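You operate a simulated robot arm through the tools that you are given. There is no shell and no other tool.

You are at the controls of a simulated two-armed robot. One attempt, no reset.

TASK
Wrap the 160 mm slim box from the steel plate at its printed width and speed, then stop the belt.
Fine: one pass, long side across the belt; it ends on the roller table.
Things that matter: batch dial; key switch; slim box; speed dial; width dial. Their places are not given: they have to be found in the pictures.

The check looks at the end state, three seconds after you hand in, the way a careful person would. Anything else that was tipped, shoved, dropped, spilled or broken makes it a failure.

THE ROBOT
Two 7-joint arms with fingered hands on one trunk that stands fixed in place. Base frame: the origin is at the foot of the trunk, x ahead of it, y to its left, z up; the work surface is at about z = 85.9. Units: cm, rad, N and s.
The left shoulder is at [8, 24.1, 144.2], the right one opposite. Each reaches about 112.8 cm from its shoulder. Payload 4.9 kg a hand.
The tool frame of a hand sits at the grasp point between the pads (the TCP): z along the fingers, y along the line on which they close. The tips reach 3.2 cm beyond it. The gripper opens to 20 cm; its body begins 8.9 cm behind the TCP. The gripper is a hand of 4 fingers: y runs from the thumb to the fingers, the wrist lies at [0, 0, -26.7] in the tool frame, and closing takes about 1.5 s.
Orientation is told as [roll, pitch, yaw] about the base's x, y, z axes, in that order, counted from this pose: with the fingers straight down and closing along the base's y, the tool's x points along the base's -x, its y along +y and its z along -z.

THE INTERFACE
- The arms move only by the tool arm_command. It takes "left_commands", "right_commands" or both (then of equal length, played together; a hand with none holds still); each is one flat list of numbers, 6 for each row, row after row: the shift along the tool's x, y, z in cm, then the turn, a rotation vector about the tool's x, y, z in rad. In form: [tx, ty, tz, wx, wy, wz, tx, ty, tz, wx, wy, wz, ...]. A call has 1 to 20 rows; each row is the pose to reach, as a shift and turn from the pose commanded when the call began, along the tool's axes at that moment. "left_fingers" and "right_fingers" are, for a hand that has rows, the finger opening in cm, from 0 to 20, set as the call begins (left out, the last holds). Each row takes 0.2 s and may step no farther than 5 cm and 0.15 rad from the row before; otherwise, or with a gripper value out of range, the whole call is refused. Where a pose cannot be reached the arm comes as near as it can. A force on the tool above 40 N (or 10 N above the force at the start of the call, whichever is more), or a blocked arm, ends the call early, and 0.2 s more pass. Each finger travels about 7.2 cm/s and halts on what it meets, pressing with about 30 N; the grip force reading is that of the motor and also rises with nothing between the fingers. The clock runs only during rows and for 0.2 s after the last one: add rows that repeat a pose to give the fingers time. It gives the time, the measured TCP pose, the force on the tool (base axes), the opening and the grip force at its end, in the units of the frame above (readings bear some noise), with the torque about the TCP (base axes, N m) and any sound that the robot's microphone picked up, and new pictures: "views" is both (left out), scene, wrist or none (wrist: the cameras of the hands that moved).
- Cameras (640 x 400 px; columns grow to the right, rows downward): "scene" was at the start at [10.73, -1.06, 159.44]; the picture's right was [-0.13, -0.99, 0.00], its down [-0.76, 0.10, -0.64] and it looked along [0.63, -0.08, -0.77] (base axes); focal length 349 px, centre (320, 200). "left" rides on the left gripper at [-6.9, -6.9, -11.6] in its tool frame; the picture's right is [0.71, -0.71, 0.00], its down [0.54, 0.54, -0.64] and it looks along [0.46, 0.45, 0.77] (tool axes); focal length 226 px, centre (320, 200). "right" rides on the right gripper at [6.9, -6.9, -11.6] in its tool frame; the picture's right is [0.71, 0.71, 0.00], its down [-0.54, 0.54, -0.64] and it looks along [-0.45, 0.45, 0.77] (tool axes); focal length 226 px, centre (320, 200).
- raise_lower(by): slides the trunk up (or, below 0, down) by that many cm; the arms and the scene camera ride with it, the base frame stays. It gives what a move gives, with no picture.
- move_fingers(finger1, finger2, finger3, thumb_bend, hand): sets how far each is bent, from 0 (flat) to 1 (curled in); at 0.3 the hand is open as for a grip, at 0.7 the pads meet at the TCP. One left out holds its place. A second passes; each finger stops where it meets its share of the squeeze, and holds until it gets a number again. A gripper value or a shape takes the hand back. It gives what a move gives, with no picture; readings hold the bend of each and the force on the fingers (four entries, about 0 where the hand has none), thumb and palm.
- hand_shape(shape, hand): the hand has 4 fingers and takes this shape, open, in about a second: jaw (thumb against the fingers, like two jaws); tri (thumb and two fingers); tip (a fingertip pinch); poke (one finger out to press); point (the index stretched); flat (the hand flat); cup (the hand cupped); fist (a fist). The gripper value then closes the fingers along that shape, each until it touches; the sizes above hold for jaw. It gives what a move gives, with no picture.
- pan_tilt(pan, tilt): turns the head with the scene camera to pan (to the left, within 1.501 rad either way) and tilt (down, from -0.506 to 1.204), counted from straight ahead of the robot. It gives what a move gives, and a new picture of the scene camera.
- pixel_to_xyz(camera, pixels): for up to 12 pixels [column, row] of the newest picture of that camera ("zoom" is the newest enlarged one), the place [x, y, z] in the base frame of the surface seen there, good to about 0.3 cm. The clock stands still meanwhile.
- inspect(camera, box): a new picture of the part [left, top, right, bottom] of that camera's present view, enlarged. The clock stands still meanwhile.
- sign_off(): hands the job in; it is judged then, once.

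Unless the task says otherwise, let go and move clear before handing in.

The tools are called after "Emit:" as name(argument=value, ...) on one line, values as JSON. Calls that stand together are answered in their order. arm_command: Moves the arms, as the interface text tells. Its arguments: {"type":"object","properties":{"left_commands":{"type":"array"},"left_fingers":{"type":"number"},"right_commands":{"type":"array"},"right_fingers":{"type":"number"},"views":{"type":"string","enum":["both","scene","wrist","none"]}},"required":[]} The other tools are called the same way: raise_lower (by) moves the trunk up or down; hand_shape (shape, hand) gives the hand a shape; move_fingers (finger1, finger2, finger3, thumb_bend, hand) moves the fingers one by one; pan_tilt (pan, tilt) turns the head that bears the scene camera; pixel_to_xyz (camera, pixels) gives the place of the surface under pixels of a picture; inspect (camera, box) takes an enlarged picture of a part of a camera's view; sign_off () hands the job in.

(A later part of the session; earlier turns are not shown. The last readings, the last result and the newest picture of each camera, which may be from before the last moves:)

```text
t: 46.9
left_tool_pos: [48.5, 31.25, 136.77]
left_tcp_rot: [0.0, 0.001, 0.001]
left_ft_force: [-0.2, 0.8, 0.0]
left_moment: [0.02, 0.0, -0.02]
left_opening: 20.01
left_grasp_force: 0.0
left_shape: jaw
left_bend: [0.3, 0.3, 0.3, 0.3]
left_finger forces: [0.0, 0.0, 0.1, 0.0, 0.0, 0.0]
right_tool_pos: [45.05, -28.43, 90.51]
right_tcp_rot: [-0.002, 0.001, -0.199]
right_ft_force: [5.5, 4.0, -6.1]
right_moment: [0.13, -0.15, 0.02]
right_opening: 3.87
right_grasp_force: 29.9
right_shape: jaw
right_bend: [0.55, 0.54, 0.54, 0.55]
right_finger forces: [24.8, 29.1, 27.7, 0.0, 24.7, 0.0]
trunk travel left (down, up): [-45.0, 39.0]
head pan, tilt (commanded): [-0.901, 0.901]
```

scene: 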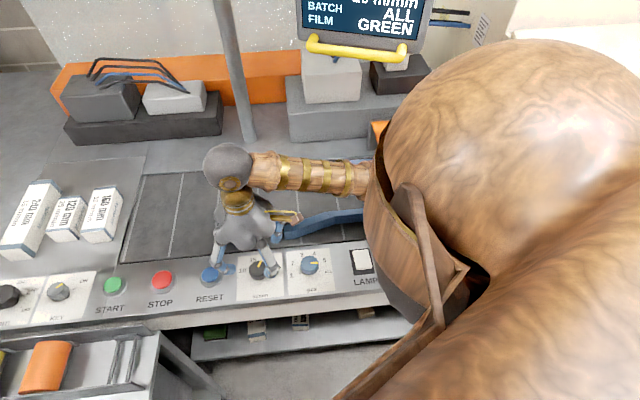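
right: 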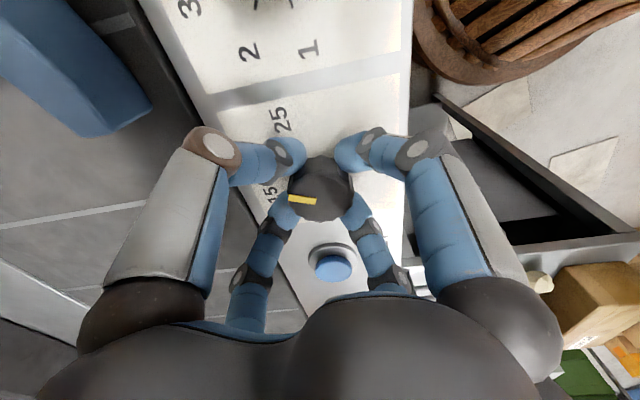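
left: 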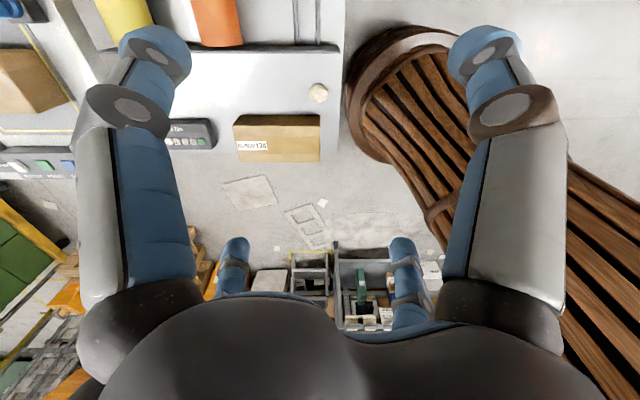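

All four digits grip evenly with small net force. I'll turn 45° counter-clockwise first, then check.

Emit:
arm_command(right_commands=[0, 0, 0, 0, 0, -0.131, 0, 0, 0, 0, 0, -0.262, 0, 0, 0, 0, 0, -0.393, 0, 0, 0, 0, 0, -0.524, 0, 0, 0, 0, 0, -0.655, 0, 0, 0, 0, 0, -0.785], views="wrist")

Emit:
pan_tilt(pan=-0.8, tilt=0.45)

```text
t: 48.3
left_tool_pos: [48.5, 31.29, 136.7]
left_tcp_rot: [0.0, 0.0, 0.001]
left_ft_force: [-0.8, 0.4, 0.0]
left_moment: [0.0, 0.03, 0.02]
left_opening: 19.99
left_grasp_force: 0.0
left_shape: jaw
left_bend: [0.3, 0.3, 0.3, 0.3]
left_finger forces: [0.1, 0.1, 0.0, 0.0, 0.1, 0.0]
right_tool_pos: [45.0, -28.52, 90.57]
right_tcp_rot: [0.0, 0.002, 0.589]
right_ft_force: [12.3, 4.6, -4.9]
right_moment: [0.13, -0.44, -0.05]
right_opening: 3.85
right_grasp_force: 30.1
right_shape: jaw
right_bend: [0.56, 0.54, 0.54, 0.55]
right_finger forces: [22.9, 27.3, 33.6, 0.1, 29.5, 0.0]
trunk travel left (down, up): [-45.0, 39.0]
head pan, tilt (commanded): [-0.901, 0.901]
```

right: 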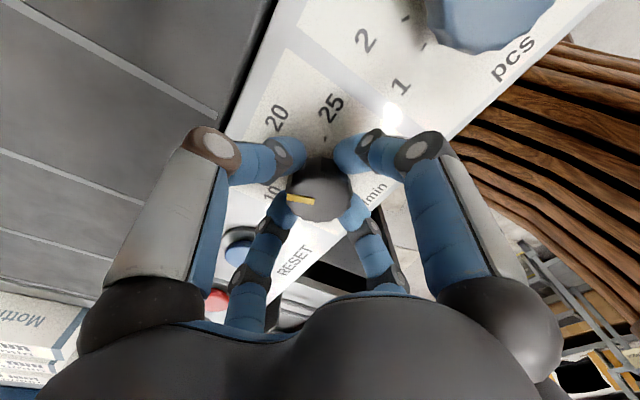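

```text
t: 49.2
left_tool_pos: [48.49, 31.34, 136.73]
left_tcp_rot: [0.0, 0.001, -0.001]
left_ft_force: [-0.4, -1.0, -0.5]
left_moment: [-0.01, -0.01, 0.01]
left_opening: 20.0
left_grasp_force: 0.1
left_shape: jaw
left_bend: [0.3, 0.3, 0.3, 0.3]
left_finger forces: [0.0, 0.0, 0.1, 0.0, 0.1, 0.0]
right_tool_pos: [45.15, -28.5, 90.48]
right_tcp_rot: [0.001, 0.001, 0.585]
right_ft_force: [16.9, 4.7, -1.3]
right_moment: [0.15, -0.54, -0.01]
right_opening: 3.85
right_grasp_force: 29.6
right_shape: jaw
right_bend: [0.56, 0.54, 0.54, 0.55]
right_finger forces: [22.9, 27.3, 34.0, 0.0, 30.8, 0.0]
trunk travel left (down, up): [-45.0, 39.0]
head pan, tilt (commanded): [-0.799, 0.45]
```

scene: 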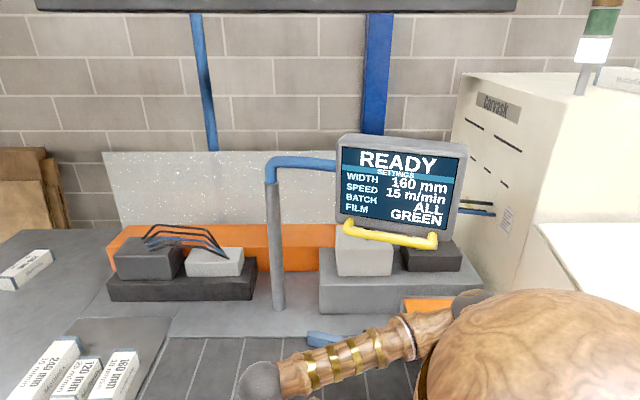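

The display shows 15 m/min after 45°. I'll turn the remaining 45° with a slight shift to ease the 17 N side load.

Emit:
arm_command(right_commands=[-0.14, -0.05, 0, 0, 0, 0, -0.14, -0.05, 0, 0, 0, -0.131, -0.14, -0.05, 0, 0, 0, -0.262, -0.14, -0.05, 0, 0, 0, -0.393, -0.14, -0.05, 0, 0, 0, -0.524, -0.14, -0.05, 0, 0, 0, -0.655, -0.14, -0.05, 0, 0, 0, -0.785], views="both")

```text
t: 50.8
left_tool_pos: [48.42, 31.3, 136.86]
left_tcp_rot: [0.0, 0.001, -0.001]
left_ft_force: [-0.2, -0.3, 0.4]
left_moment: [0.0, 0.0, 0.01]
left_opening: 19.97
left_grasp_force: 0.1
left_shape: jaw
left_bend: [0.3, 0.3, 0.3, 0.3]
left_finger forces: [0.0, 0.1, 0.1, 0.0, 0.1, 0.0]
right_tool_pos: [45.16, -28.58, 90.46]
right_tcp_rot: [0.001, -0.001, 1.373]
right_ft_force: [10.9, -0.2, -0.2]
right_moment: [0.07, -0.45, -0.06]
right_opening: 3.9
right_grasp_force: 30.6
right_shape: jaw
right_bend: [0.56, 0.55, 0.54, 0.54]
right_finger forces: [26.5, 25.6, 30.6, 0.0, 34.7, 0.0]
trunk travel left (down, up): [-45.0, 39.0]
head pan, tilt (commanded): [-0.799, 0.45]
```

scene: 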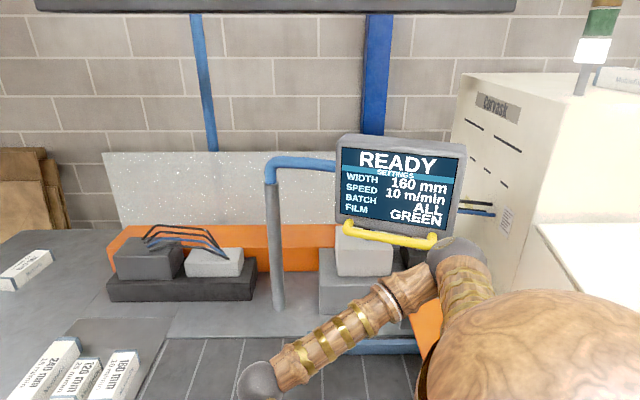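
right: 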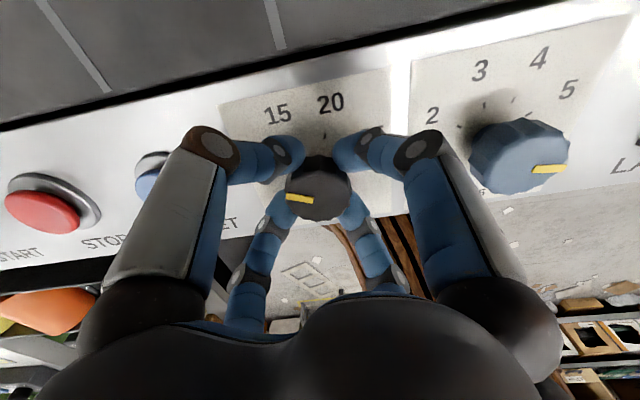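

The display reads SPEED 10 m/min. Before releasing, I check how near the elbow at (460,250) is to the display.

Emit:
pixel_to_xyz(camera="scene", pixels=[[460, 250], [435, 265], [390, 238], [470, 145], [345, 135], [450, 290]])

```text
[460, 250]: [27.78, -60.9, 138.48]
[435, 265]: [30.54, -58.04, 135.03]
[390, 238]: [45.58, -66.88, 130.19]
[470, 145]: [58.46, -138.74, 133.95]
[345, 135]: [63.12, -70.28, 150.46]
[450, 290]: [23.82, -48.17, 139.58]
```

The elbow is about 20 cm from the display, fine. I'll open and lift straight up.

Emit:
arm_command(right_commands=[0, 0, 0, 0, 0, 0, 0, 0, 0, 0, 0, 0, 0, 0, 0, 0, 0, 0, 0, 0, 0, 0, 0, 0, 0, 0, 0, 0, 0, 0, 0, 0, -2, 0, 0, 0, 0, 0, -4, 0, 0, 0, 0, 0, -7, 0, 0, 0, 0, 0, -10, 0, 0, 0], right_fingers=10, views="both")

```text
t: 52.8
left_tool_pos: [48.31, 31.33, 136.9]
left_tcp_rot: [-0.002, 0.0, 0.0]
left_ft_force: [0.4, 0.7, -0.6]
left_moment: [0.02, 0.01, -0.01]
left_opening: 19.99
left_grasp_force: 0.1
left_shape: jaw
left_bend: [0.3, 0.3, 0.3, 0.3]
left_finger forces: [0.0, 0.0, 0.1, 0.1, 0.1, 0.0]
right_tool_pos: [45.08, -28.72, 100.56]
right_tcp_rot: [0.0, 0.002, 1.373]
right_ft_force: [0.1, 0.2, 0.4]
right_moment: [-0.02, 0.02, 0.02]
right_opening: 9.94
right_grasp_force: 0.0
right_shape: jaw
right_bend: [0.38, 0.38, 0.38, 0.36]
right_finger forces: [0.0, 0.1, 0.1, 0.0, 0.0, 0.0]
trunk travel left (down, up): [-45.0, 39.0]
head pan, tilt (commanded): [-0.799, 0.45]
```

scene: 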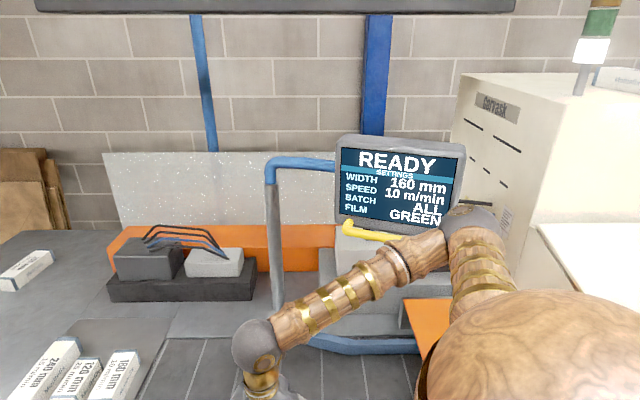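
right: 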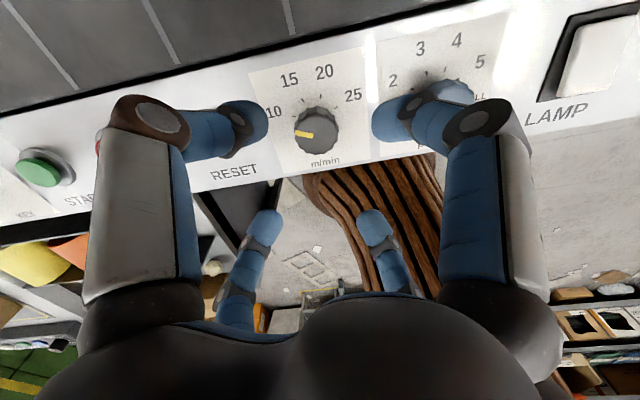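

Both settings now read right (160 mm, 10 m/min) and the dial mark is at 10. I'll bring the right hand up and over toward the infeed side, yaw 45° to line up with the box, before lowering the trunk.

Emit:
arm_command(right_commands=[-2.49, -1.87, -3.27, 0, 0, 0.0653, -4.98, -3.74, -6.54, 0, 0, 0.1307, -7.47, -5.61, -9.81, 0, 0, 0.196, -9.96, -7.48, -13.08, 0, 0, 0.2613, -12.45, -9.35, -16.35, 0, 0, 0.3267, -14.94, -11.22, -19.62, 0, 0, 0.392, -17.43, -13.09, -22.89, 0, 0, 0.4573, -19.92, -14.96, -26.16, 0, 0, 0.5227, -22.41, -16.83, -29.43, 0, 0, 0.588], views="none")

Emit:
raise_lower(by=-25)

Emit:
move_fingers(hand="right", finger1=0, finger2=0.3, finger3=0, thumb_bend=0.3)

Emit:
pan_tilt(pan=-0.15, tilt=0.6)

```text
t: 54.8
left_tool_pos: [48.25, 31.49, 136.85]
left_tcp_rot: [-0.002, 0.0, 0.0]
left_ft_force: [-0.7, 0.6, -0.2]
left_moment: [-0.01, 0.03, -0.01]
left_opening: 19.99
left_grasp_force: 0.0
left_shape: jaw
left_bend: [0.3, 0.3, 0.3, 0.3]
left_finger forces: [0.1, 0.0, 0.1, 0.0, 0.1, 0.0]
right_tool_pos: [65.82, -9.87, 130.2]
right_tcp_rot: [0.0, 0.002, 0.782]
right_ft_force: [-0.2, -0.1, -0.6]
right_moment: [-0.02, -0.03, -0.02]
right_opening: 9.96
right_grasp_force: 0.0
right_shape: jaw
right_bend: [0.38, 0.38, 0.38, 0.36]
right_finger forces: [0.0, 0.0, 0.0, 0.1, 0.0, 0.1]
trunk travel left (down, up): [-45.0, 39.0]
head pan, tilt (commanded): [-0.799, 0.45]
```

```text
t: 57.4
left_tool_pos: [48.25, 31.19, 111.81]
left_tcp_rot: [0.0, 0.0, 0.0]
left_ft_force: [0.0, -0.8, 0.6]
left_moment: [-0.01, -0.01, 0.02]
left_opening: 19.97
left_grasp_force: 0.1
left_shape: jaw
left_bend: [0.3, 0.3, 0.3, 0.3]
left_finger forces: [0.0, 0.0, 0.0, 0.0, 0.0, 0.0]
right_tool_pos: [65.89, -9.93, 105.23]
right_tcp_rot: [-0.001, -0.002, 0.784]
right_ft_force: [-0.5, -0.2, 0.1]
right_moment: [-0.01, -0.03, 0.0]
right_opening: 9.98
right_grasp_force: 0.1
right_shape: jaw
right_bend: [0.38, 0.38, 0.38, 0.36]
right_finger forces: [0.0, 0.1, 0.1, 0.0, 0.0, 0.0]
trunk travel left (down, up): [-20.0, 64.0]
head pan, tilt (commanded): [-0.799, 0.45]
```

```text
t: 58.4
left_tool_pos: [48.33, 31.22, 111.83]
left_tcp_rot: [0.001, 0.001, -0.001]
left_ft_force: [0.8, 0.2, 0.3]
left_moment: [-0.02, -0.01, -0.03]
left_opening: 19.98
left_grasp_force: 0.0
left_shape: jaw
left_bend: [0.3, 0.3, 0.3, 0.3]
left_finger forces: [0.0, 0.0, 0.0, 0.1, 0.1, 0.1]
right_tool_pos: [65.9, -9.96, 105.11]
right_tcp_rot: [-0.002, 0.001, 0.782]
right_ft_force: [-0.2, -0.6, -0.6]
right_moment: [0.0, -0.02, -0.02]
right_opening: 16.36
right_grasp_force: 0.0
right_shape: fingers
right_bend: [0.01, 0.3, 0.01, 0.3]
right_finger forces: [0.0, 0.0, 0.1, 0.0, 0.0, 0.1]
trunk travel left (down, up): [-20.0, 64.0]
head pan, tilt (commanded): [-0.799, 0.45]
```

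```text
t: 59.4
left_tool_pos: [48.38, 31.29, 111.77]
left_tcp_rot: [0.002, 0.0, -0.002]
left_ft_force: [-0.4, 0.9, 0.5]
left_moment: [0.02, -0.04, -0.01]
left_opening: 19.98
left_grasp_force: 0.1
left_shape: jaw
left_bend: [0.3, 0.3, 0.3, 0.3]
left_finger forces: [0.0, 0.1, 0.0, 0.1, 0.0, 0.0]
right_tool_pos: [65.88, -9.96, 105.25]
right_tcp_rot: [0.0, 0.001, 0.785]
right_ft_force: [0.1, -0.4, 0.0]
right_moment: [-0.01, 0.0, 0.02]
right_opening: 16.37
right_grasp_force: 0.0
right_shape: fingers
right_bend: [0.01, 0.3, 0.01, 0.3]
right_finger forces: [0.0, 0.0, 0.1, 0.1, 0.1, 0.0]
trunk travel left (down, up): [-20.0, 64.0]
head pan, tilt (commanded): [-0.15, 0.6]
```

scene: 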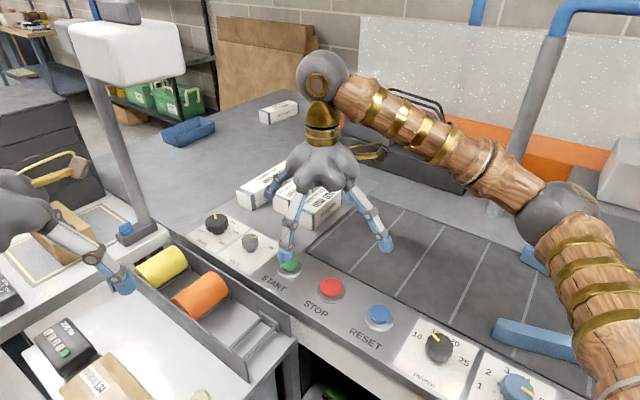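

I'll zoom in on the right hand to see where the straightened ±x fingers now lie.

Emit:
inspect(camera="scene", box=[240, 120, 420, 270])

Emit:
pixel_to_xyz(camera="scene", pixels=[[286, 253], [386, 246], [290, 210], [368, 205], [355, 190], [300, 190]])

Emit:
inspect(camera="right", box=[0, 0, 640, 400])

```text
2.67 times, centred on (330, 195) of scene
```

zoom: 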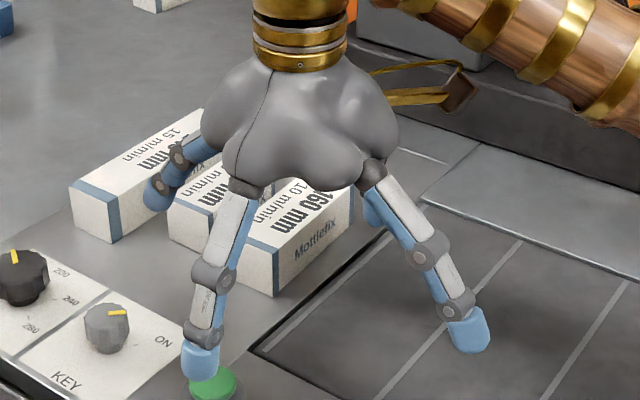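

```text
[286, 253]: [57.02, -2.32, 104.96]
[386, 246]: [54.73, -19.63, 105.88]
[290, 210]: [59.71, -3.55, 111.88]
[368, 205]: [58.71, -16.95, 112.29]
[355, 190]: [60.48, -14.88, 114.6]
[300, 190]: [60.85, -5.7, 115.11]
```

```text
1.00 times, centred on (320, 200) of right (not enlarged: the box is as wide or as high as the picture)
```

zoom: 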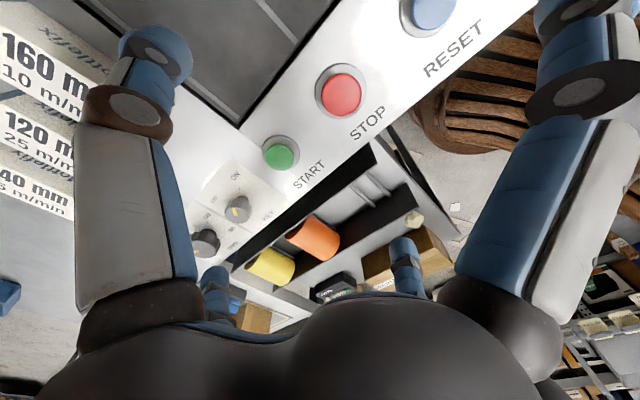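

Straightened, the ±x fingers reach about 15 cm out at TCP height; with a 0.2 rad tilt the one over the other boxes clears them while the other stays above the belt. I'll bring the hand above the 160 box with its ±y pair along the box's long axis.

Emit:
arm_command(right_commands=[-2.728, -3.588, 0.367, 0, -0.0333, 0, -5.456, -7.176, 0.734, 0, -0.0667, 0, -8.184, -10.764, 1.1, 0, -0.1, 0, -10.912, -14.352, 1.467, 0, -0.1333, 0, -13.64, -17.94, 1.834, 0, -0.1667, 0, -16.37, -21.53, 2.2, 0, -0.2, 0], views="both")

```text
t: 60.8
left_tool_pos: [48.26, 31.49, 111.82]
left_tcp_rot: [0.0, 0.001, 0.0]
left_ft_force: [0.5, 0.3, -0.3]
left_moment: [0.0, 0.02, 0.0]
left_opening: 20.0
left_grasp_force: 0.1
left_shape: jaw
left_bend: [0.3, 0.3, 0.3, 0.3]
left_finger forces: [0.1, 0.1, 0.0, 0.0, 0.0, 0.0]
right_tool_pos: [92.81, -13.6, 103.2]
right_tcp_rot: [0.0, -0.199, 0.785]
right_ft_force: [-0.1, 0.9, -0.7]
right_moment: [-0.01, 0.03, 0.0]
right_opening: 16.36
right_grasp_force: 0.0
right_shape: fingers
right_bend: [0.01, 0.3, 0.01, 0.3]
right_finger forces: [0.1, 0.1, 0.0, 0.0, 0.1, 0.1]
trunk travel left (down, up): [-20.0, 64.0]
head pan, tilt (commanded): [-0.15, 0.6]
```

scene: 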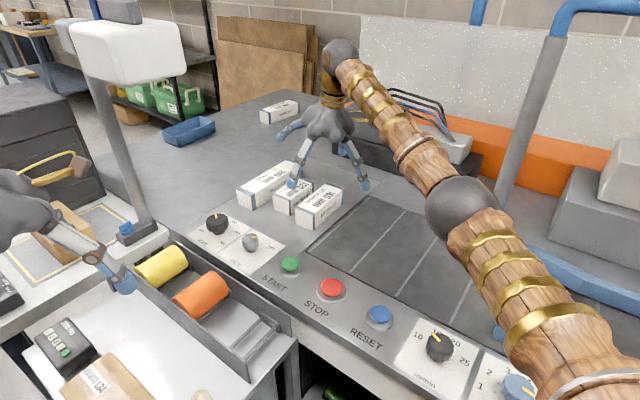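
right: 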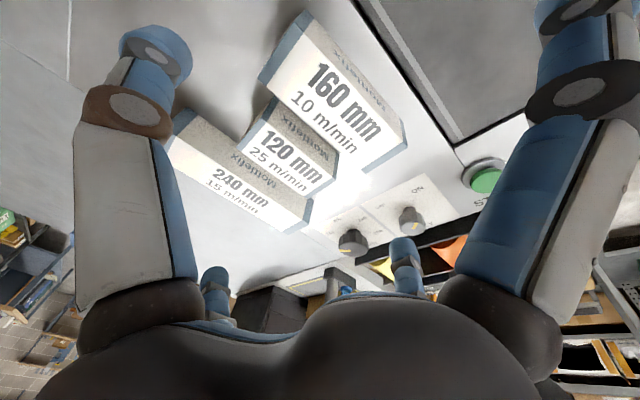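

The 160 box lies under the hand at (335,95) in the right view. I'll zoom there and measure its corners.

Emit:
inspect(camera="right", box=[230, 0, 430, 200])

Emit:
inspect(camera="scene", box=[230, 100, 410, 240])

```text
2.00 times, centred on (330, 100) of right
```

zoom: 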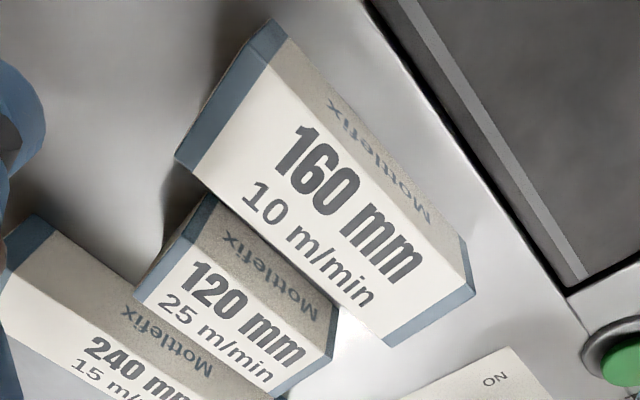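

```text
2.86 times, centred on (320, 170) of scene
```

zoom: 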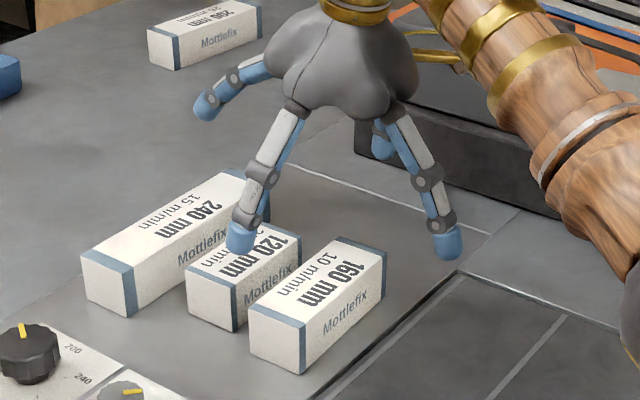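

I'll query the 160 box's corners from the right camera.

Emit:
pixel_to_xyz(camera="right", pixels=[[262, 79], [311, 24], [362, 169], [400, 147], [335, 90], [305, 11], [401, 122], [330, 140], [300, 110], [285, 95], [390, 130], [340, 60]])

Emit:
pixel_to_xyz(camera="scene", pixels=[[296, 203], [328, 216], [329, 154], [343, 159], [311, 231], [337, 225], [355, 200], [312, 197]])

```text
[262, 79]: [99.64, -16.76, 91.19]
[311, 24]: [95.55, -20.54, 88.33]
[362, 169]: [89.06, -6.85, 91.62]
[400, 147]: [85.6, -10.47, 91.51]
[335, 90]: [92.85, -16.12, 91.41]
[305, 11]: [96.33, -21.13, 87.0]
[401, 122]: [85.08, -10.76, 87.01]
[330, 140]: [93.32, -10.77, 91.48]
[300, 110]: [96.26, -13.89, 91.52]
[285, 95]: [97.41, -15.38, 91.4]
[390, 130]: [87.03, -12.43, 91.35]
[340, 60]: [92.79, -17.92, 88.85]
```

```text
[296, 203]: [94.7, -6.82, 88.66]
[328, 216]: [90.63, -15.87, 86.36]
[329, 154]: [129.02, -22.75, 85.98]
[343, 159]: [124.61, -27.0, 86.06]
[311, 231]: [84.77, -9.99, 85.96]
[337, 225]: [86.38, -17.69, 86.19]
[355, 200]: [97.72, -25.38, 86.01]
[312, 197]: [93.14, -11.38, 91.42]
```

The 160 box's centre is (92.5,−13.8), axis −43.5°, length about 15 cm, top at 91.5. I'll go down to z≈93.5 with a small yaw correction and check the finger clearances.

Emit:
arm_command(right_commands=[0.77, 0.02, 3.15, -0.002, 0, -0.01, 1.53, 0.04, 6.3, -0.005, 0, -0.0255, 2.3, 0.06, 9.46, -0.005, 0, -0.0255], views="both")

Emit:
inspect(camera="scene", box=[230, 100, 410, 240])

```text
t: 61.6
left_tool_pos: [48.37, 31.31, 111.82]
left_tcp_rot: [0.002, 0.002, 0.0]
left_ft_force: [-0.3, 0.3, 1.1]
left_moment: [0.02, 0.05, 0.01]
left_opening: 20.0
left_grasp_force: 0.2
left_shape: jaw
left_bend: [0.3, 0.3, 0.3, 0.3]
left_finger forces: [0.0, 0.0, 0.1, 0.1, 0.0, 0.1]
right_tool_pos: [92.57, -13.9, 93.5]
right_tcp_rot: [0.0, -0.2, 0.808]
right_ft_force: [-0.4, -0.1, -0.2]
right_moment: [-0.01, -0.04, 0.01]
right_opening: 16.35
right_grasp_force: 0.0
right_shape: fingers
right_bend: [0.01, 0.3, 0.01, 0.3]
right_finger forces: [0.1, 0.0, 0.0, 0.1, 0.0, 0.0]
trunk travel left (down, up): [-20.0, 64.0]
head pan, tilt (commanded): [-0.15, 0.6]
```

scene: 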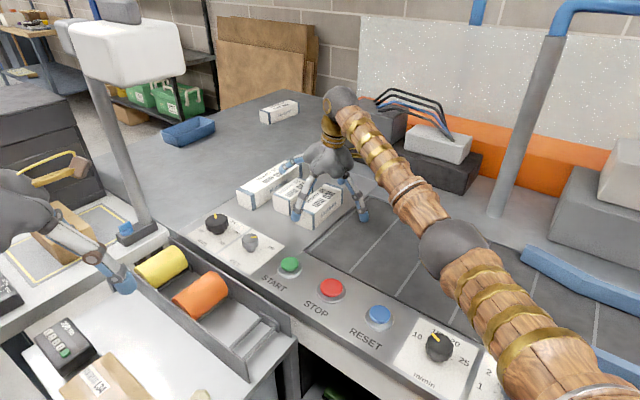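
right: 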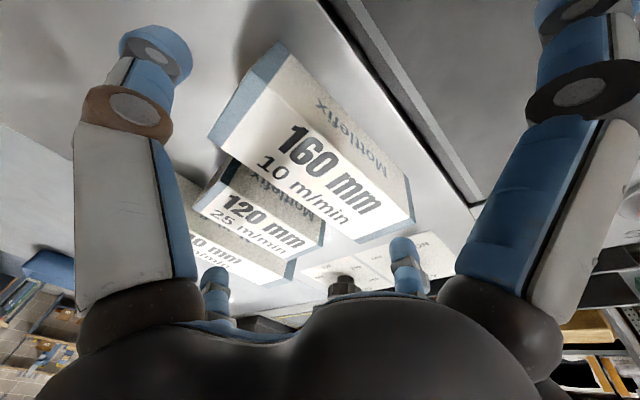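

```text
2.86 times, centred on (320, 170) of scene
```

zoom: 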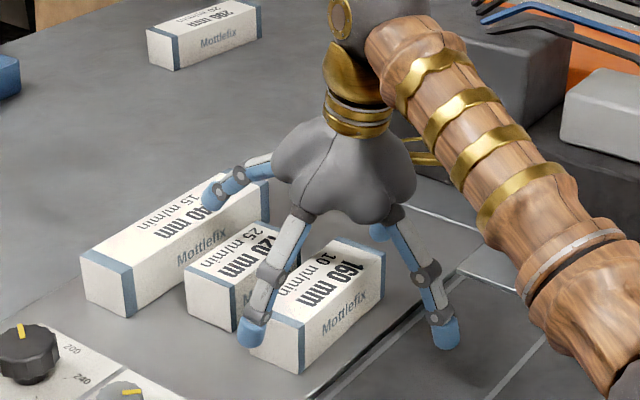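

I'll measure the fingertips relative to the box from the scene view.

Emit:
pixel_to_xyz(camera="scene", pixels=[[295, 217], [295, 213], [364, 217], [364, 212], [283, 168], [287, 165], [343, 180], [300, 222]])

```text
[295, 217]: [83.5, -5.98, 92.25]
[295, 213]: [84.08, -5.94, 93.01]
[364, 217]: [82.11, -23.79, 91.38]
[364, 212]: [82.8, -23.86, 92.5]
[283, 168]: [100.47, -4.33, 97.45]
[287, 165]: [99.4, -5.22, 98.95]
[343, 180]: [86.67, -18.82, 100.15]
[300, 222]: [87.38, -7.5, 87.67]
```

The fingertips clear the other boxes and the belt. I'll go down 3.7 cm to z≈89.8.

Emit:
arm_command(right_commands=[0.4, 0.03, 1.8, 0, 0, 0, 0.8, 0.07, 3.61, 0, 0, 0], views="both")

Emit:
inspect(camera="scene", box=[230, 100, 410, 240])

```text
t: 62.2
left_tool_pos: [48.22, 31.2, 111.87]
left_tcp_rot: [0.0, 0.0, 0.0]
left_ft_force: [0.2, 0.1, -0.3]
left_moment: [0.01, 0.02, 0.03]
left_opening: 19.96
left_grasp_force: 0.1
left_shape: jaw
left_bend: [0.3, 0.3, 0.3, 0.3]
left_finger forces: [0.0, 0.0, 0.0, 0.0, 0.0, 0.1]
right_tool_pos: [92.45, -13.81, 89.93]
right_tcp_rot: [-0.001, -0.201, 0.808]
right_ft_force: [0.3, -0.2, 3.2]
right_moment: [-0.32, 0.28, 0.04]
right_opening: 16.41
right_grasp_force: 1.7
right_shape: fingers
right_bend: [0.0, 0.3, 0.01, 0.3]
right_finger forces: [3.3, 0.0, 0.1, 0.1, 0.0, 0.1]
trunk travel left (down, up): [-20.0, 64.0]
head pan, tilt (commanded): [-0.15, 0.6]
```

scene: 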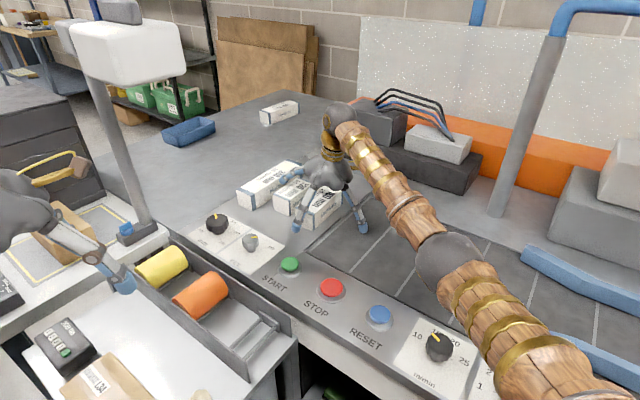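
right: 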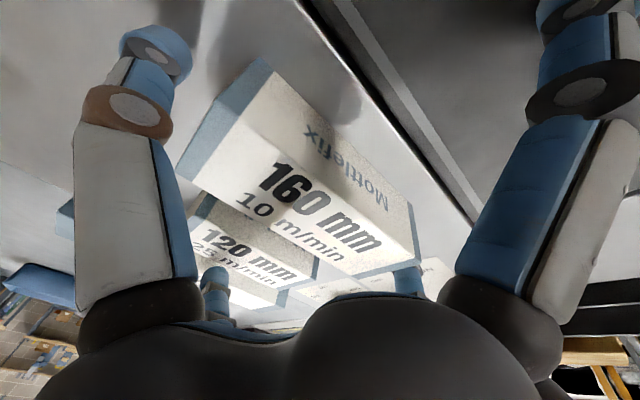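

```text
2.86 times, centred on (320, 170) of scene
```

zoom: 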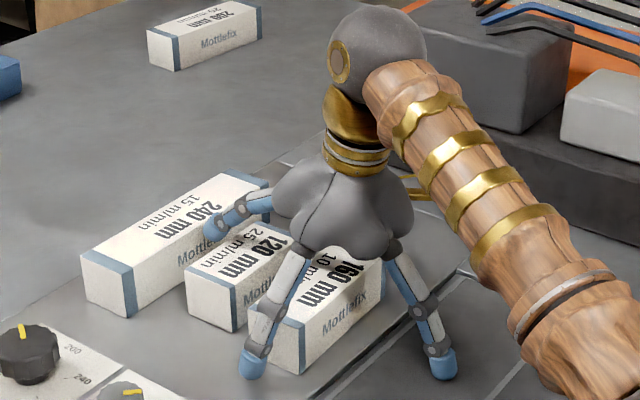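

The back finger just touches the belt (3 N). I'll raise 0.4 cm and then close the thumb and the opposite finger on the box's ends.

Emit:
arm_command(right_commands=[-0.08, 0, -0.4, 0, 0, 0], views="none")

Emit:
move_fingers(hand="right", finger2=0.5, thumb_bend=0.5)

Emit:
inspect(camera="scene", box=[230, 100, 410, 240])

Emit:
inspect(camera="right", box=[0, 0, 640, 400])

```text
t: 62.6
left_tool_pos: [48.3, 31.31, 111.85]
left_tcp_rot: [0.0, 0.001, 0.0]
left_ft_force: [0.1, -0.3, 0.8]
left_moment: [-0.03, -0.01, 0.01]
left_opening: 20.02
left_grasp_force: 0.2
left_shape: jaw
left_bend: [0.3, 0.3, 0.3, 0.3]
left_finger forces: [0.0, 0.0, 0.0, 0.1, 0.0, 0.0]
right_tool_pos: [92.46, -13.88, 89.97]
right_tcp_rot: [0.0, -0.199, 0.809]
right_ft_force: [-0.5, -0.1, -0.3]
right_moment: [-0.04, 0.0, 0.01]
right_opening: 16.36
right_grasp_force: 0.0
right_shape: fingers
right_bend: [0.01, 0.3, 0.01, 0.3]
right_finger forces: [0.1, 0.0, 0.0, 0.0, 0.0, 0.0]
trunk travel left (down, up): [-20.0, 64.0]
head pan, tilt (commanded): [-0.15, 0.6]
```

```text
t: 63.6
left_tool_pos: [48.29, 31.34, 111.87]
left_tcp_rot: [0.001, 0.001, -0.002]
left_ft_force: [-0.9, 0.0, 0.0]
left_moment: [-0.01, 0.0, 0.0]
left_opening: 19.99
left_grasp_force: 0.1
left_shape: jaw
left_bend: [0.3, 0.3, 0.3, 0.3]
left_finger forces: [0.1, 0.1, 0.0, 0.0, 0.0, 0.0]
right_tool_pos: [92.37, -14.03, 90.22]
right_tcp_rot: [-0.001, -0.201, 0.81]
right_ft_force: [0.2, -0.4, 5.2]
right_moment: [-0.47, -0.46, -0.01]
right_opening: 14.79
right_grasp_force: 19.4
right_shape: fingers
right_bend: [0.01, 0.33, 0.01, 0.44]
right_finger forces: [0.0, 18.6, 0.0, 0.1, 20.6, 0.0]
trunk travel left (down, up): [-20.0, 64.0]
head pan, tilt (commanded): [-0.15, 0.6]
```

```text
2.86 times, centred on (320, 170) of scene
```

zoom: 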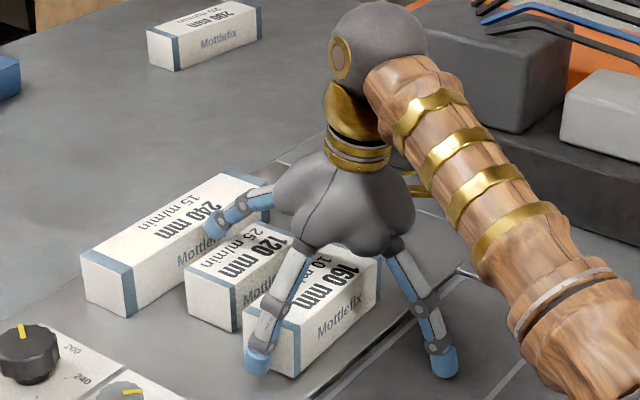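

```text
1.00 times, centred on (320, 200) of right (not enlarged: the box is as wide or as high as the picture)
```

zoom: 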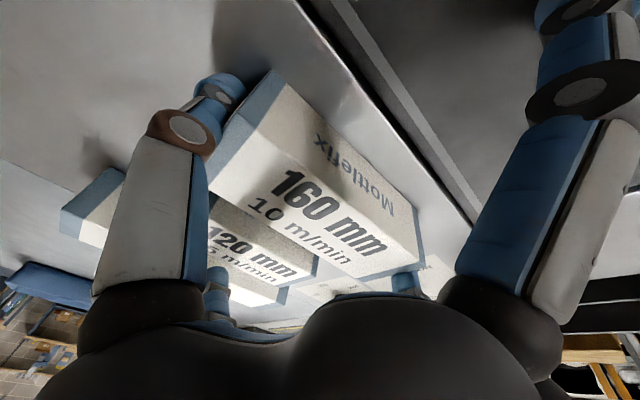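

The thumb and finger 2 hold the box ends with about 20 N each. I'll lift 3 cm straight up and check.

Emit:
arm_command(right_commands=[-0.1, 0, -0.5, 0, 0, 0, -0.3, 0, -1.5, 0, 0, 0, -0.5, 0, -2.45, 0, 0, 0, -0.6, 0, -2.94, 0, 0, 0], views="both")

Emit:
inspect(camera="scene", box=[230, 100, 410, 240])

```text
t: 64.6
left_tool_pos: [48.42, 31.39, 111.83]
left_tcp_rot: [0.0, 0.001, 0.001]
left_ft_force: [0.5, -0.2, 0.2]
left_moment: [-0.01, -0.02, -0.01]
left_opening: 20.0
left_grasp_force: 0.0
left_shape: jaw
left_bend: [0.3, 0.3, 0.3, 0.3]
left_finger forces: [0.0, 0.0, 0.0, 0.0, 0.0, 0.0]
right_tool_pos: [92.25, -13.92, 92.99]
right_tcp_rot: [-0.001, -0.199, 0.809]
right_ft_force: [0.6, -0.1, -3.1]
right_moment: [-0.01, 0.01, -0.02]
right_opening: 14.76
right_grasp_force: 20.4
right_shape: fingers
right_bend: [0.01, 0.33, 0.01, 0.44]
right_finger forces: [0.0, 19.6, 0.1, 0.0, 20.4, 0.0]
trunk travel left (down, up): [-20.0, 64.0]
head pan, tilt (commanded): [-0.15, 0.6]
```

scene: 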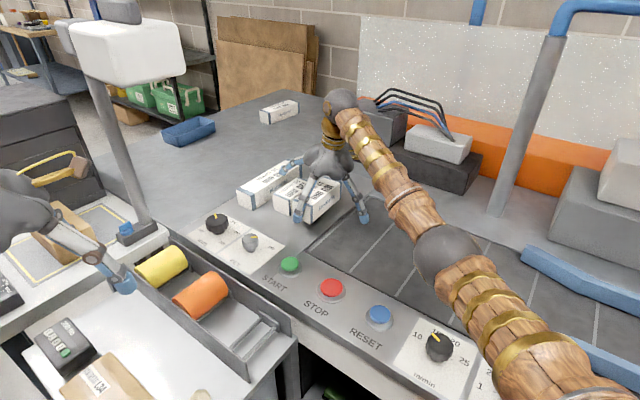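
right: 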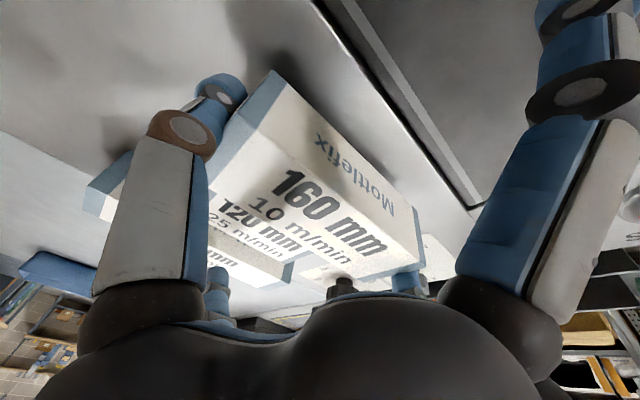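

```text
2.86 times, centred on (320, 170) of scene
```

zoom: 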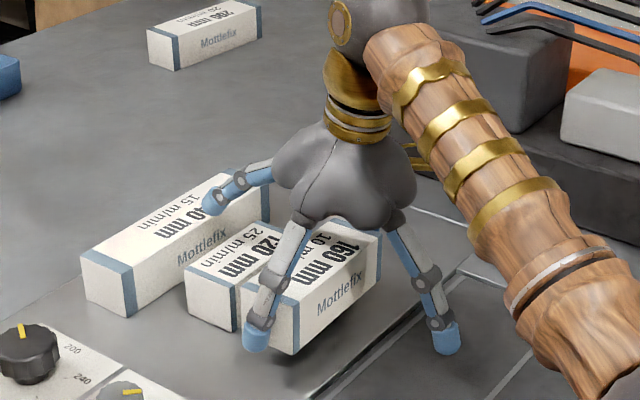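

The box is lifted level, weighing about 3 N. I'll measure where it sits relative to the hand before carrying it over the belt.

Emit:
pixel_to_xyz(camera="scene", pixels=[[313, 211], [310, 223], [340, 186], [339, 205], [320, 213], [330, 205], [365, 221], [346, 225], [310, 248]])

Emit:
pixel_to_xyz(camera="right", pixels=[[222, 165], [270, 95], [361, 277], [414, 262], [300, 200], [330, 180], [415, 235], [280, 75]])

```text
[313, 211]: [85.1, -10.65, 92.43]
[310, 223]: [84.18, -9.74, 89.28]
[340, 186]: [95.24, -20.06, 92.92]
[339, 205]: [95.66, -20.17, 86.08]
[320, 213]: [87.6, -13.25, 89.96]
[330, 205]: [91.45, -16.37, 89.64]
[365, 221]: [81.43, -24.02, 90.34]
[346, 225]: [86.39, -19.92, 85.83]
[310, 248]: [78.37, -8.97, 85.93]
```

```text
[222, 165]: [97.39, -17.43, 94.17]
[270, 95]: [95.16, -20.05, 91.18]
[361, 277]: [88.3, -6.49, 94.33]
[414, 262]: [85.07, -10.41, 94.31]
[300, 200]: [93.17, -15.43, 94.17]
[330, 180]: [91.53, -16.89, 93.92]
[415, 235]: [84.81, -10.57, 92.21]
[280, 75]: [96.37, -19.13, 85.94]
```

The box bottom hangs 4.15 cm below the TCP and is shifted 0.6 cm toward the operator, which I'll correct when placing. I'll raise the trunk 12 cm to keep the elbow high, then carry the box.

Emit:
raise_lower(by=12)

```text
t: 66.1
left_tool_pos: [48.47, 31.34, 123.77]
left_tcp_rot: [0.002, 0.002, -0.001]
left_ft_force: [-0.6, 0.3, -0.6]
left_moment: [0.02, 0.02, -0.01]
left_opening: 20.0
left_grasp_force: 0.0
left_shape: jaw
left_bend: [0.3, 0.3, 0.3, 0.3]
left_finger forces: [0.0, 0.0, 0.0, 0.0, 0.0, 0.1]
right_tool_pos: [92.24, -13.91, 104.77]
right_tcp_rot: [0.0, -0.2, 0.811]
right_ft_force: [0.4, -0.2, -3.5]
right_moment: [-0.04, -0.03, 0.01]
right_opening: 14.74
right_grasp_force: 20.4
right_shape: fingers
right_bend: [0.01, 0.33, 0.01, 0.44]
right_finger forces: [0.1, 19.7, 0.0, 0.1, 20.5, 0.0]
trunk travel left (down, up): [-32.0, 52.0]
head pan, tilt (commanded): [-0.15, 0.6]
```

Now I'll carry the box 19 cm along the belt direction, staying high, with a 1.4° yaw trim to square it across the belt.

Emit:
arm_command(right_commands=[3.874, -0.023, -0.418, 0.001, 0, 0.005, 7.748, -0.046, -0.836, 0.002, 0, 0.01, 11.622, -0.07, -1.254, 0.003, 0, 0.015, 15.496, -0.094, -1.672, 0.004, 0, 0.02, 19.37, -0.117, -2.09, 0.005, 0, 0.0245], views="both")

```text
t: 67.3
left_tool_pos: [48.19, 31.12, 123.98]
left_tcp_rot: [0.002, 0.0, 0.002]
left_ft_force: [0.1, 0.1, 0.1]
left_moment: [0.02, -0.03, 0.02]
left_opening: 20.0
left_grasp_force: 0.1
left_shape: jaw
left_bend: [0.3, 0.3, 0.3, 0.3]
left_finger forces: [0.0, 0.1, 0.0, 0.0, 0.0, 0.1]
right_tool_pos: [78.77, -28.04, 103.44]
right_tcp_rot: [0.0, -0.201, 0.785]
right_ft_force: [-1.0, 0.1, -2.8]
right_moment: [-0.02, -0.01, -0.05]
right_opening: 14.76
right_grasp_force: 19.8
right_shape: fingers
right_bend: [0.01, 0.33, 0.01, 0.44]
right_finger forces: [0.1, 19.5, 0.1, 0.0, 20.2, 0.0]
trunk travel left (down, up): [-32.0, 52.0]
head pan, tilt (commanded): [-0.15, 0.6]
```

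scene: 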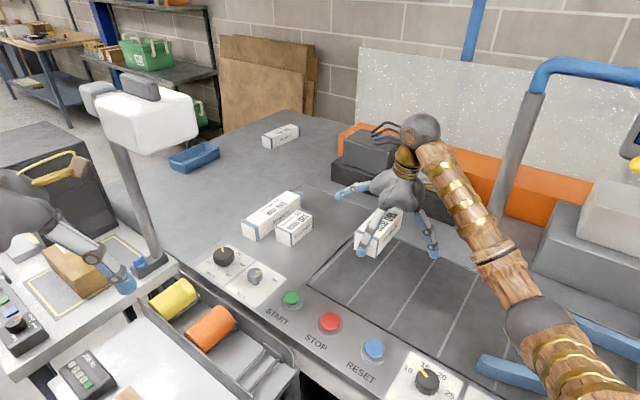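
right: 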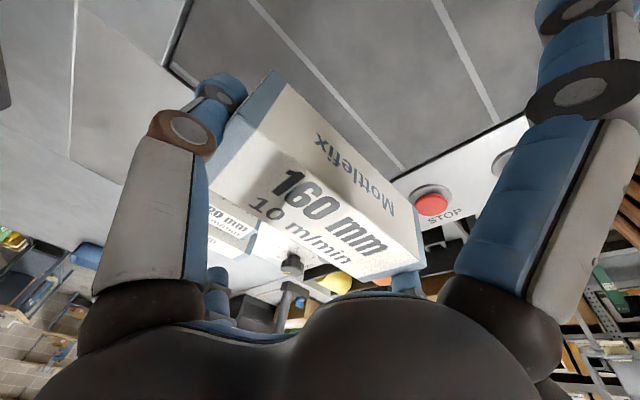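

The box hangs over the belt, centred. I'll lower it to just above the belt.

Emit:
arm_command(right_commands=[0.7, 0, 3.6, 0, 0, 0, 1.4, 0, 7.2, 0, 0, 0, 2.0, 0, 10.3, 0, 0, 0, 2.4, 0, 12.0, 0, 0, 0], views="both")

Emit:
inspect(camera="scene", box=[300, 150, 480, 290])

```text
t: 68.3
left_tool_pos: [48.3, 31.26, 123.76]
left_tcp_rot: [0.0, 0.0, -0.001]
left_ft_force: [0.0, -0.2, 0.2]
left_moment: [-0.01, 0.01, 0.0]
left_opening: 19.99
left_grasp_force: 0.1
left_shape: jaw
left_bend: [0.3, 0.3, 0.3, 0.3]
left_finger forces: [0.1, 0.1, 0.1, 0.0, 0.1, 0.0]
right_tool_pos: [78.91, -28.18, 90.82]
right_tcp_rot: [0.0, -0.198, 0.785]
right_ft_force: [0.0, -0.2, -2.5]
right_moment: [-0.05, -0.03, 0.04]
right_opening: 14.73
right_grasp_force: 19.5
right_shape: fingers
right_bend: [0.01, 0.33, 0.01, 0.44]
right_finger forces: [0.0, 19.2, 0.1, 0.0, 20.1, 0.1]
trunk travel left (down, up): [-32.0, 52.0]
head pan, tilt (commanded): [-0.15, 0.6]
```

scene: 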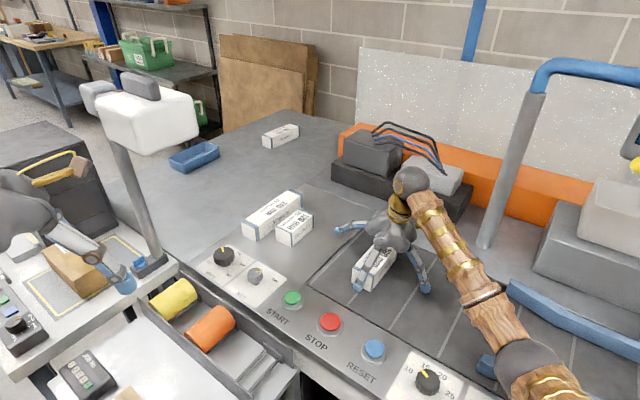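
right: 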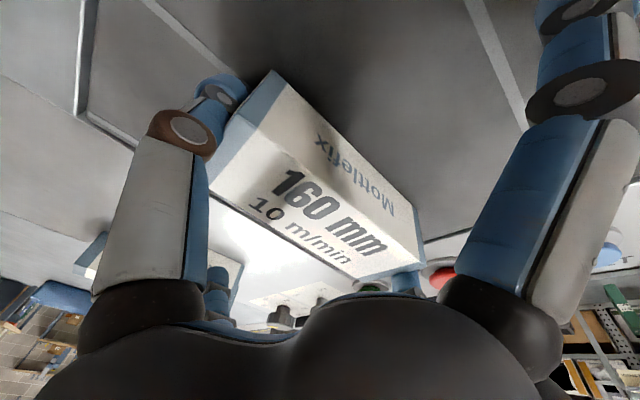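

```text
2.86 times, centred on (390, 220) of scene
```

zoom: 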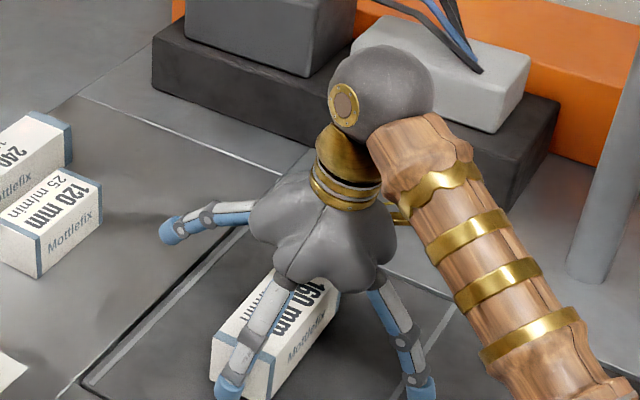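

The box bottom is about 1 cm above the belt. I'll lower the last bit gently.

Emit:
arm_command(right_commands=[0.08, 0, 0.4, 0, 0, 0, 0.15, 0, 0.75, 0, 0, 0], views="none")

```text
t: 68.9
left_tool_pos: [48.42, 31.23, 123.83]
left_tcp_rot: [0.001, 0.0, 0.0]
left_ft_force: [0.0, 0.1, 0.2]
left_moment: [0.01, 0.02, 0.03]
left_opening: 19.96
left_grasp_force: 0.0
left_shape: jaw
left_bend: [0.3, 0.3, 0.3, 0.3]
left_finger forces: [0.1, 0.1, 0.0, 0.0, 0.0, 0.1]
right_tool_pos: [79.03, -28.02, 90.3]
right_tcp_rot: [0.0, -0.199, 0.784]
right_ft_force: [1.1, 0.5, -3.0]
right_moment: [-0.01, 0.02, 0.0]
right_opening: 14.74
right_grasp_force: 19.4
right_shape: fingers
right_bend: [0.01, 0.33, 0.01, 0.44]
right_finger forces: [0.0, 19.2, 0.0, 0.0, 20.0, 0.0]
trunk travel left (down, up): [-32.0, 52.0]
head pan, tilt (commanded): [-0.15, 0.6]
```

No contact yet at z≈90.3; I'll lower another 0.35 cm.

Emit:
arm_command(right_commands=[0.04, 0, 0.2, 0, 0, 0, 0.07, 0, 0.35, 0, 0, 0], views="none")

```text
t: 69.5
left_tool_pos: [48.17, 31.37, 123.88]
left_tcp_rot: [0.0, 0.001, 0.0]
left_ft_force: [0.2, 0.6, -0.4]
left_moment: [0.0, 0.0, -0.02]
left_opening: 19.98
left_grasp_force: 0.0
left_shape: jaw
left_bend: [0.3, 0.3, 0.3, 0.3]
left_finger forces: [0.0, 0.0, 0.1, 0.0, 0.0, 0.0]
right_tool_pos: [78.98, -28.04, 90.14]
right_tcp_rot: [-0.002, -0.2, 0.786]
right_ft_force: [-0.1, 0.5, 5.2]
right_moment: [-0.41, -0.37, 0.02]
right_opening: 14.76
right_grasp_force: 19.4
right_shape: fingers
right_bend: [0.01, 0.33, 0.01, 0.44]
right_finger forces: [0.0, 19.6, 0.0, 0.1, 19.3, 0.0]
trunk travel left (down, up): [-32.0, 52.0]
head pan, tilt (commanded): [-0.15, 0.6]
```

The box now rests on the belt (force changed by +8 N). I'll open the two digits.

Emit:
move_fingers(hand="right", finger2=0.28, thumb_bend=0.28)

Emit:
inspect(camera="right", box=[0, 0, 640, 400])

Emit:
inspect(camera="scene", box=[300, 150, 480, 290])

```text
t: 70.5
left_tool_pos: [48.27, 31.29, 123.95]
left_tcp_rot: [0.0, 0.001, -0.001]
left_ft_force: [0.4, 0.0, -0.3]
left_moment: [0.04, 0.02, -0.04]
left_opening: 19.99
left_grasp_force: 0.1
left_shape: jaw
left_bend: [0.3, 0.3, 0.3, 0.3]
left_finger forces: [0.0, 0.0, 0.0, 0.0, 0.0, 0.0]
right_tool_pos: [78.99, -28.08, 89.82]
right_tcp_rot: [0.0, -0.198, 0.785]
right_ft_force: [0.1, 0.4, 0.1]
right_moment: [-0.04, 0.02, -0.02]
right_opening: 16.57
right_grasp_force: 0.1
right_shape: fingers
right_bend: [0.0, 0.28, 0.01, 0.28]
right_finger forces: [0.5, 0.1, 0.0, 0.0, 0.0, 0.0]
trunk travel left (down, up): [-32.0, 52.0]
head pan, tilt (commanded): [-0.15, 0.6]
```

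```text
1.00 times, centred on (320, 200) of right (not enlarged: the box is as wide or as high as the picture)
```

zoom: 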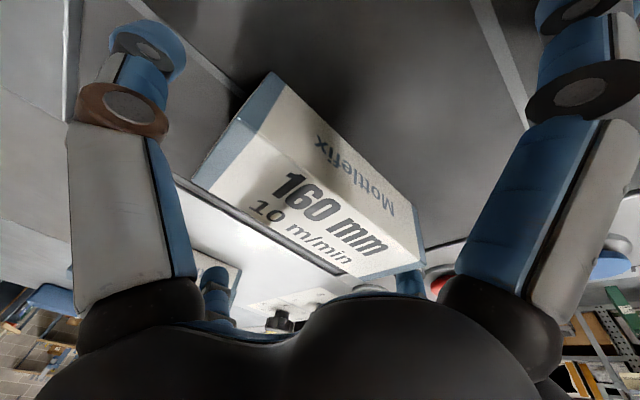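

```text
2.86 times, centred on (390, 220) of scene
```

zoom: 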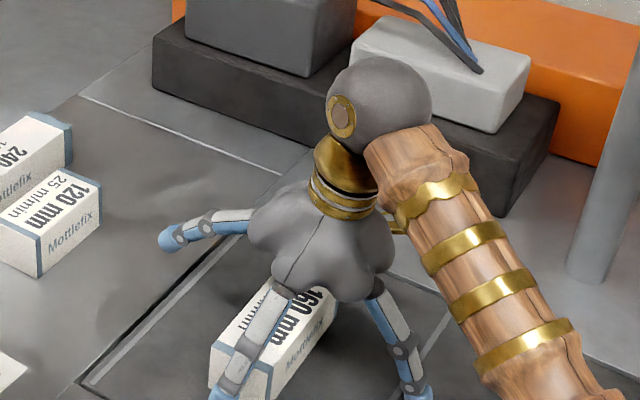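

Released; the box sits on the belt. I'll lift the hand straight up clear of it.

Emit:
arm_command(right_commands=[-0.3, 0, -1.47, 0, 0, 0, -0.8, 0, -3.92, 0, 0, 0, -1.6, 0, -7.84, 0, 0, 0, -2.4, 0, -11.76, 0, 0, 0, -3.2, 0, -15.7, 0, 0, 0], views="both")

```text
t: 71.7
left_tool_pos: [48.27, 31.21, 123.82]
left_tcp_rot: [0.0, 0.0, -0.001]
left_ft_force: [0.6, -0.6, -0.2]
left_moment: [-0.01, -0.01, 0.0]
left_opening: 20.0
left_grasp_force: 0.1
left_shape: jaw
left_bend: [0.3, 0.3, 0.3, 0.3]
left_finger forces: [0.0, 0.0, 0.0, 0.0, 0.0, 0.0]
right_tool_pos: [78.82, -28.01, 106.06]
right_tcp_rot: [0.0, -0.2, 0.783]
right_ft_force: [0.1, -0.9, 0.2]
right_moment: [-0.01, -0.01, 0.0]
right_opening: 16.56
right_grasp_force: 0.0
right_shape: fingers
right_bend: [0.0, 0.28, 0.01, 0.28]
right_finger forces: [0.0, 0.0, 0.1, 0.0, 0.0, 0.1]
trunk travel left (down, up): [-32.0, 52.0]
head pan, tilt (commanded): [-0.15, 0.6]
```

scene: 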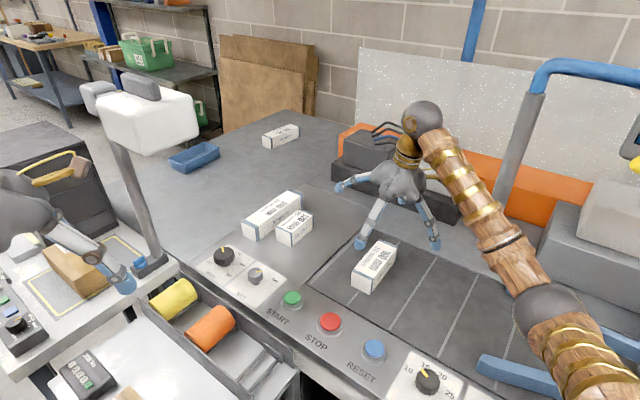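
right: 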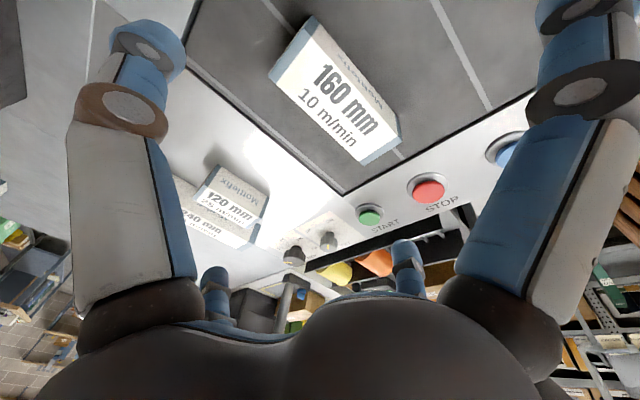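

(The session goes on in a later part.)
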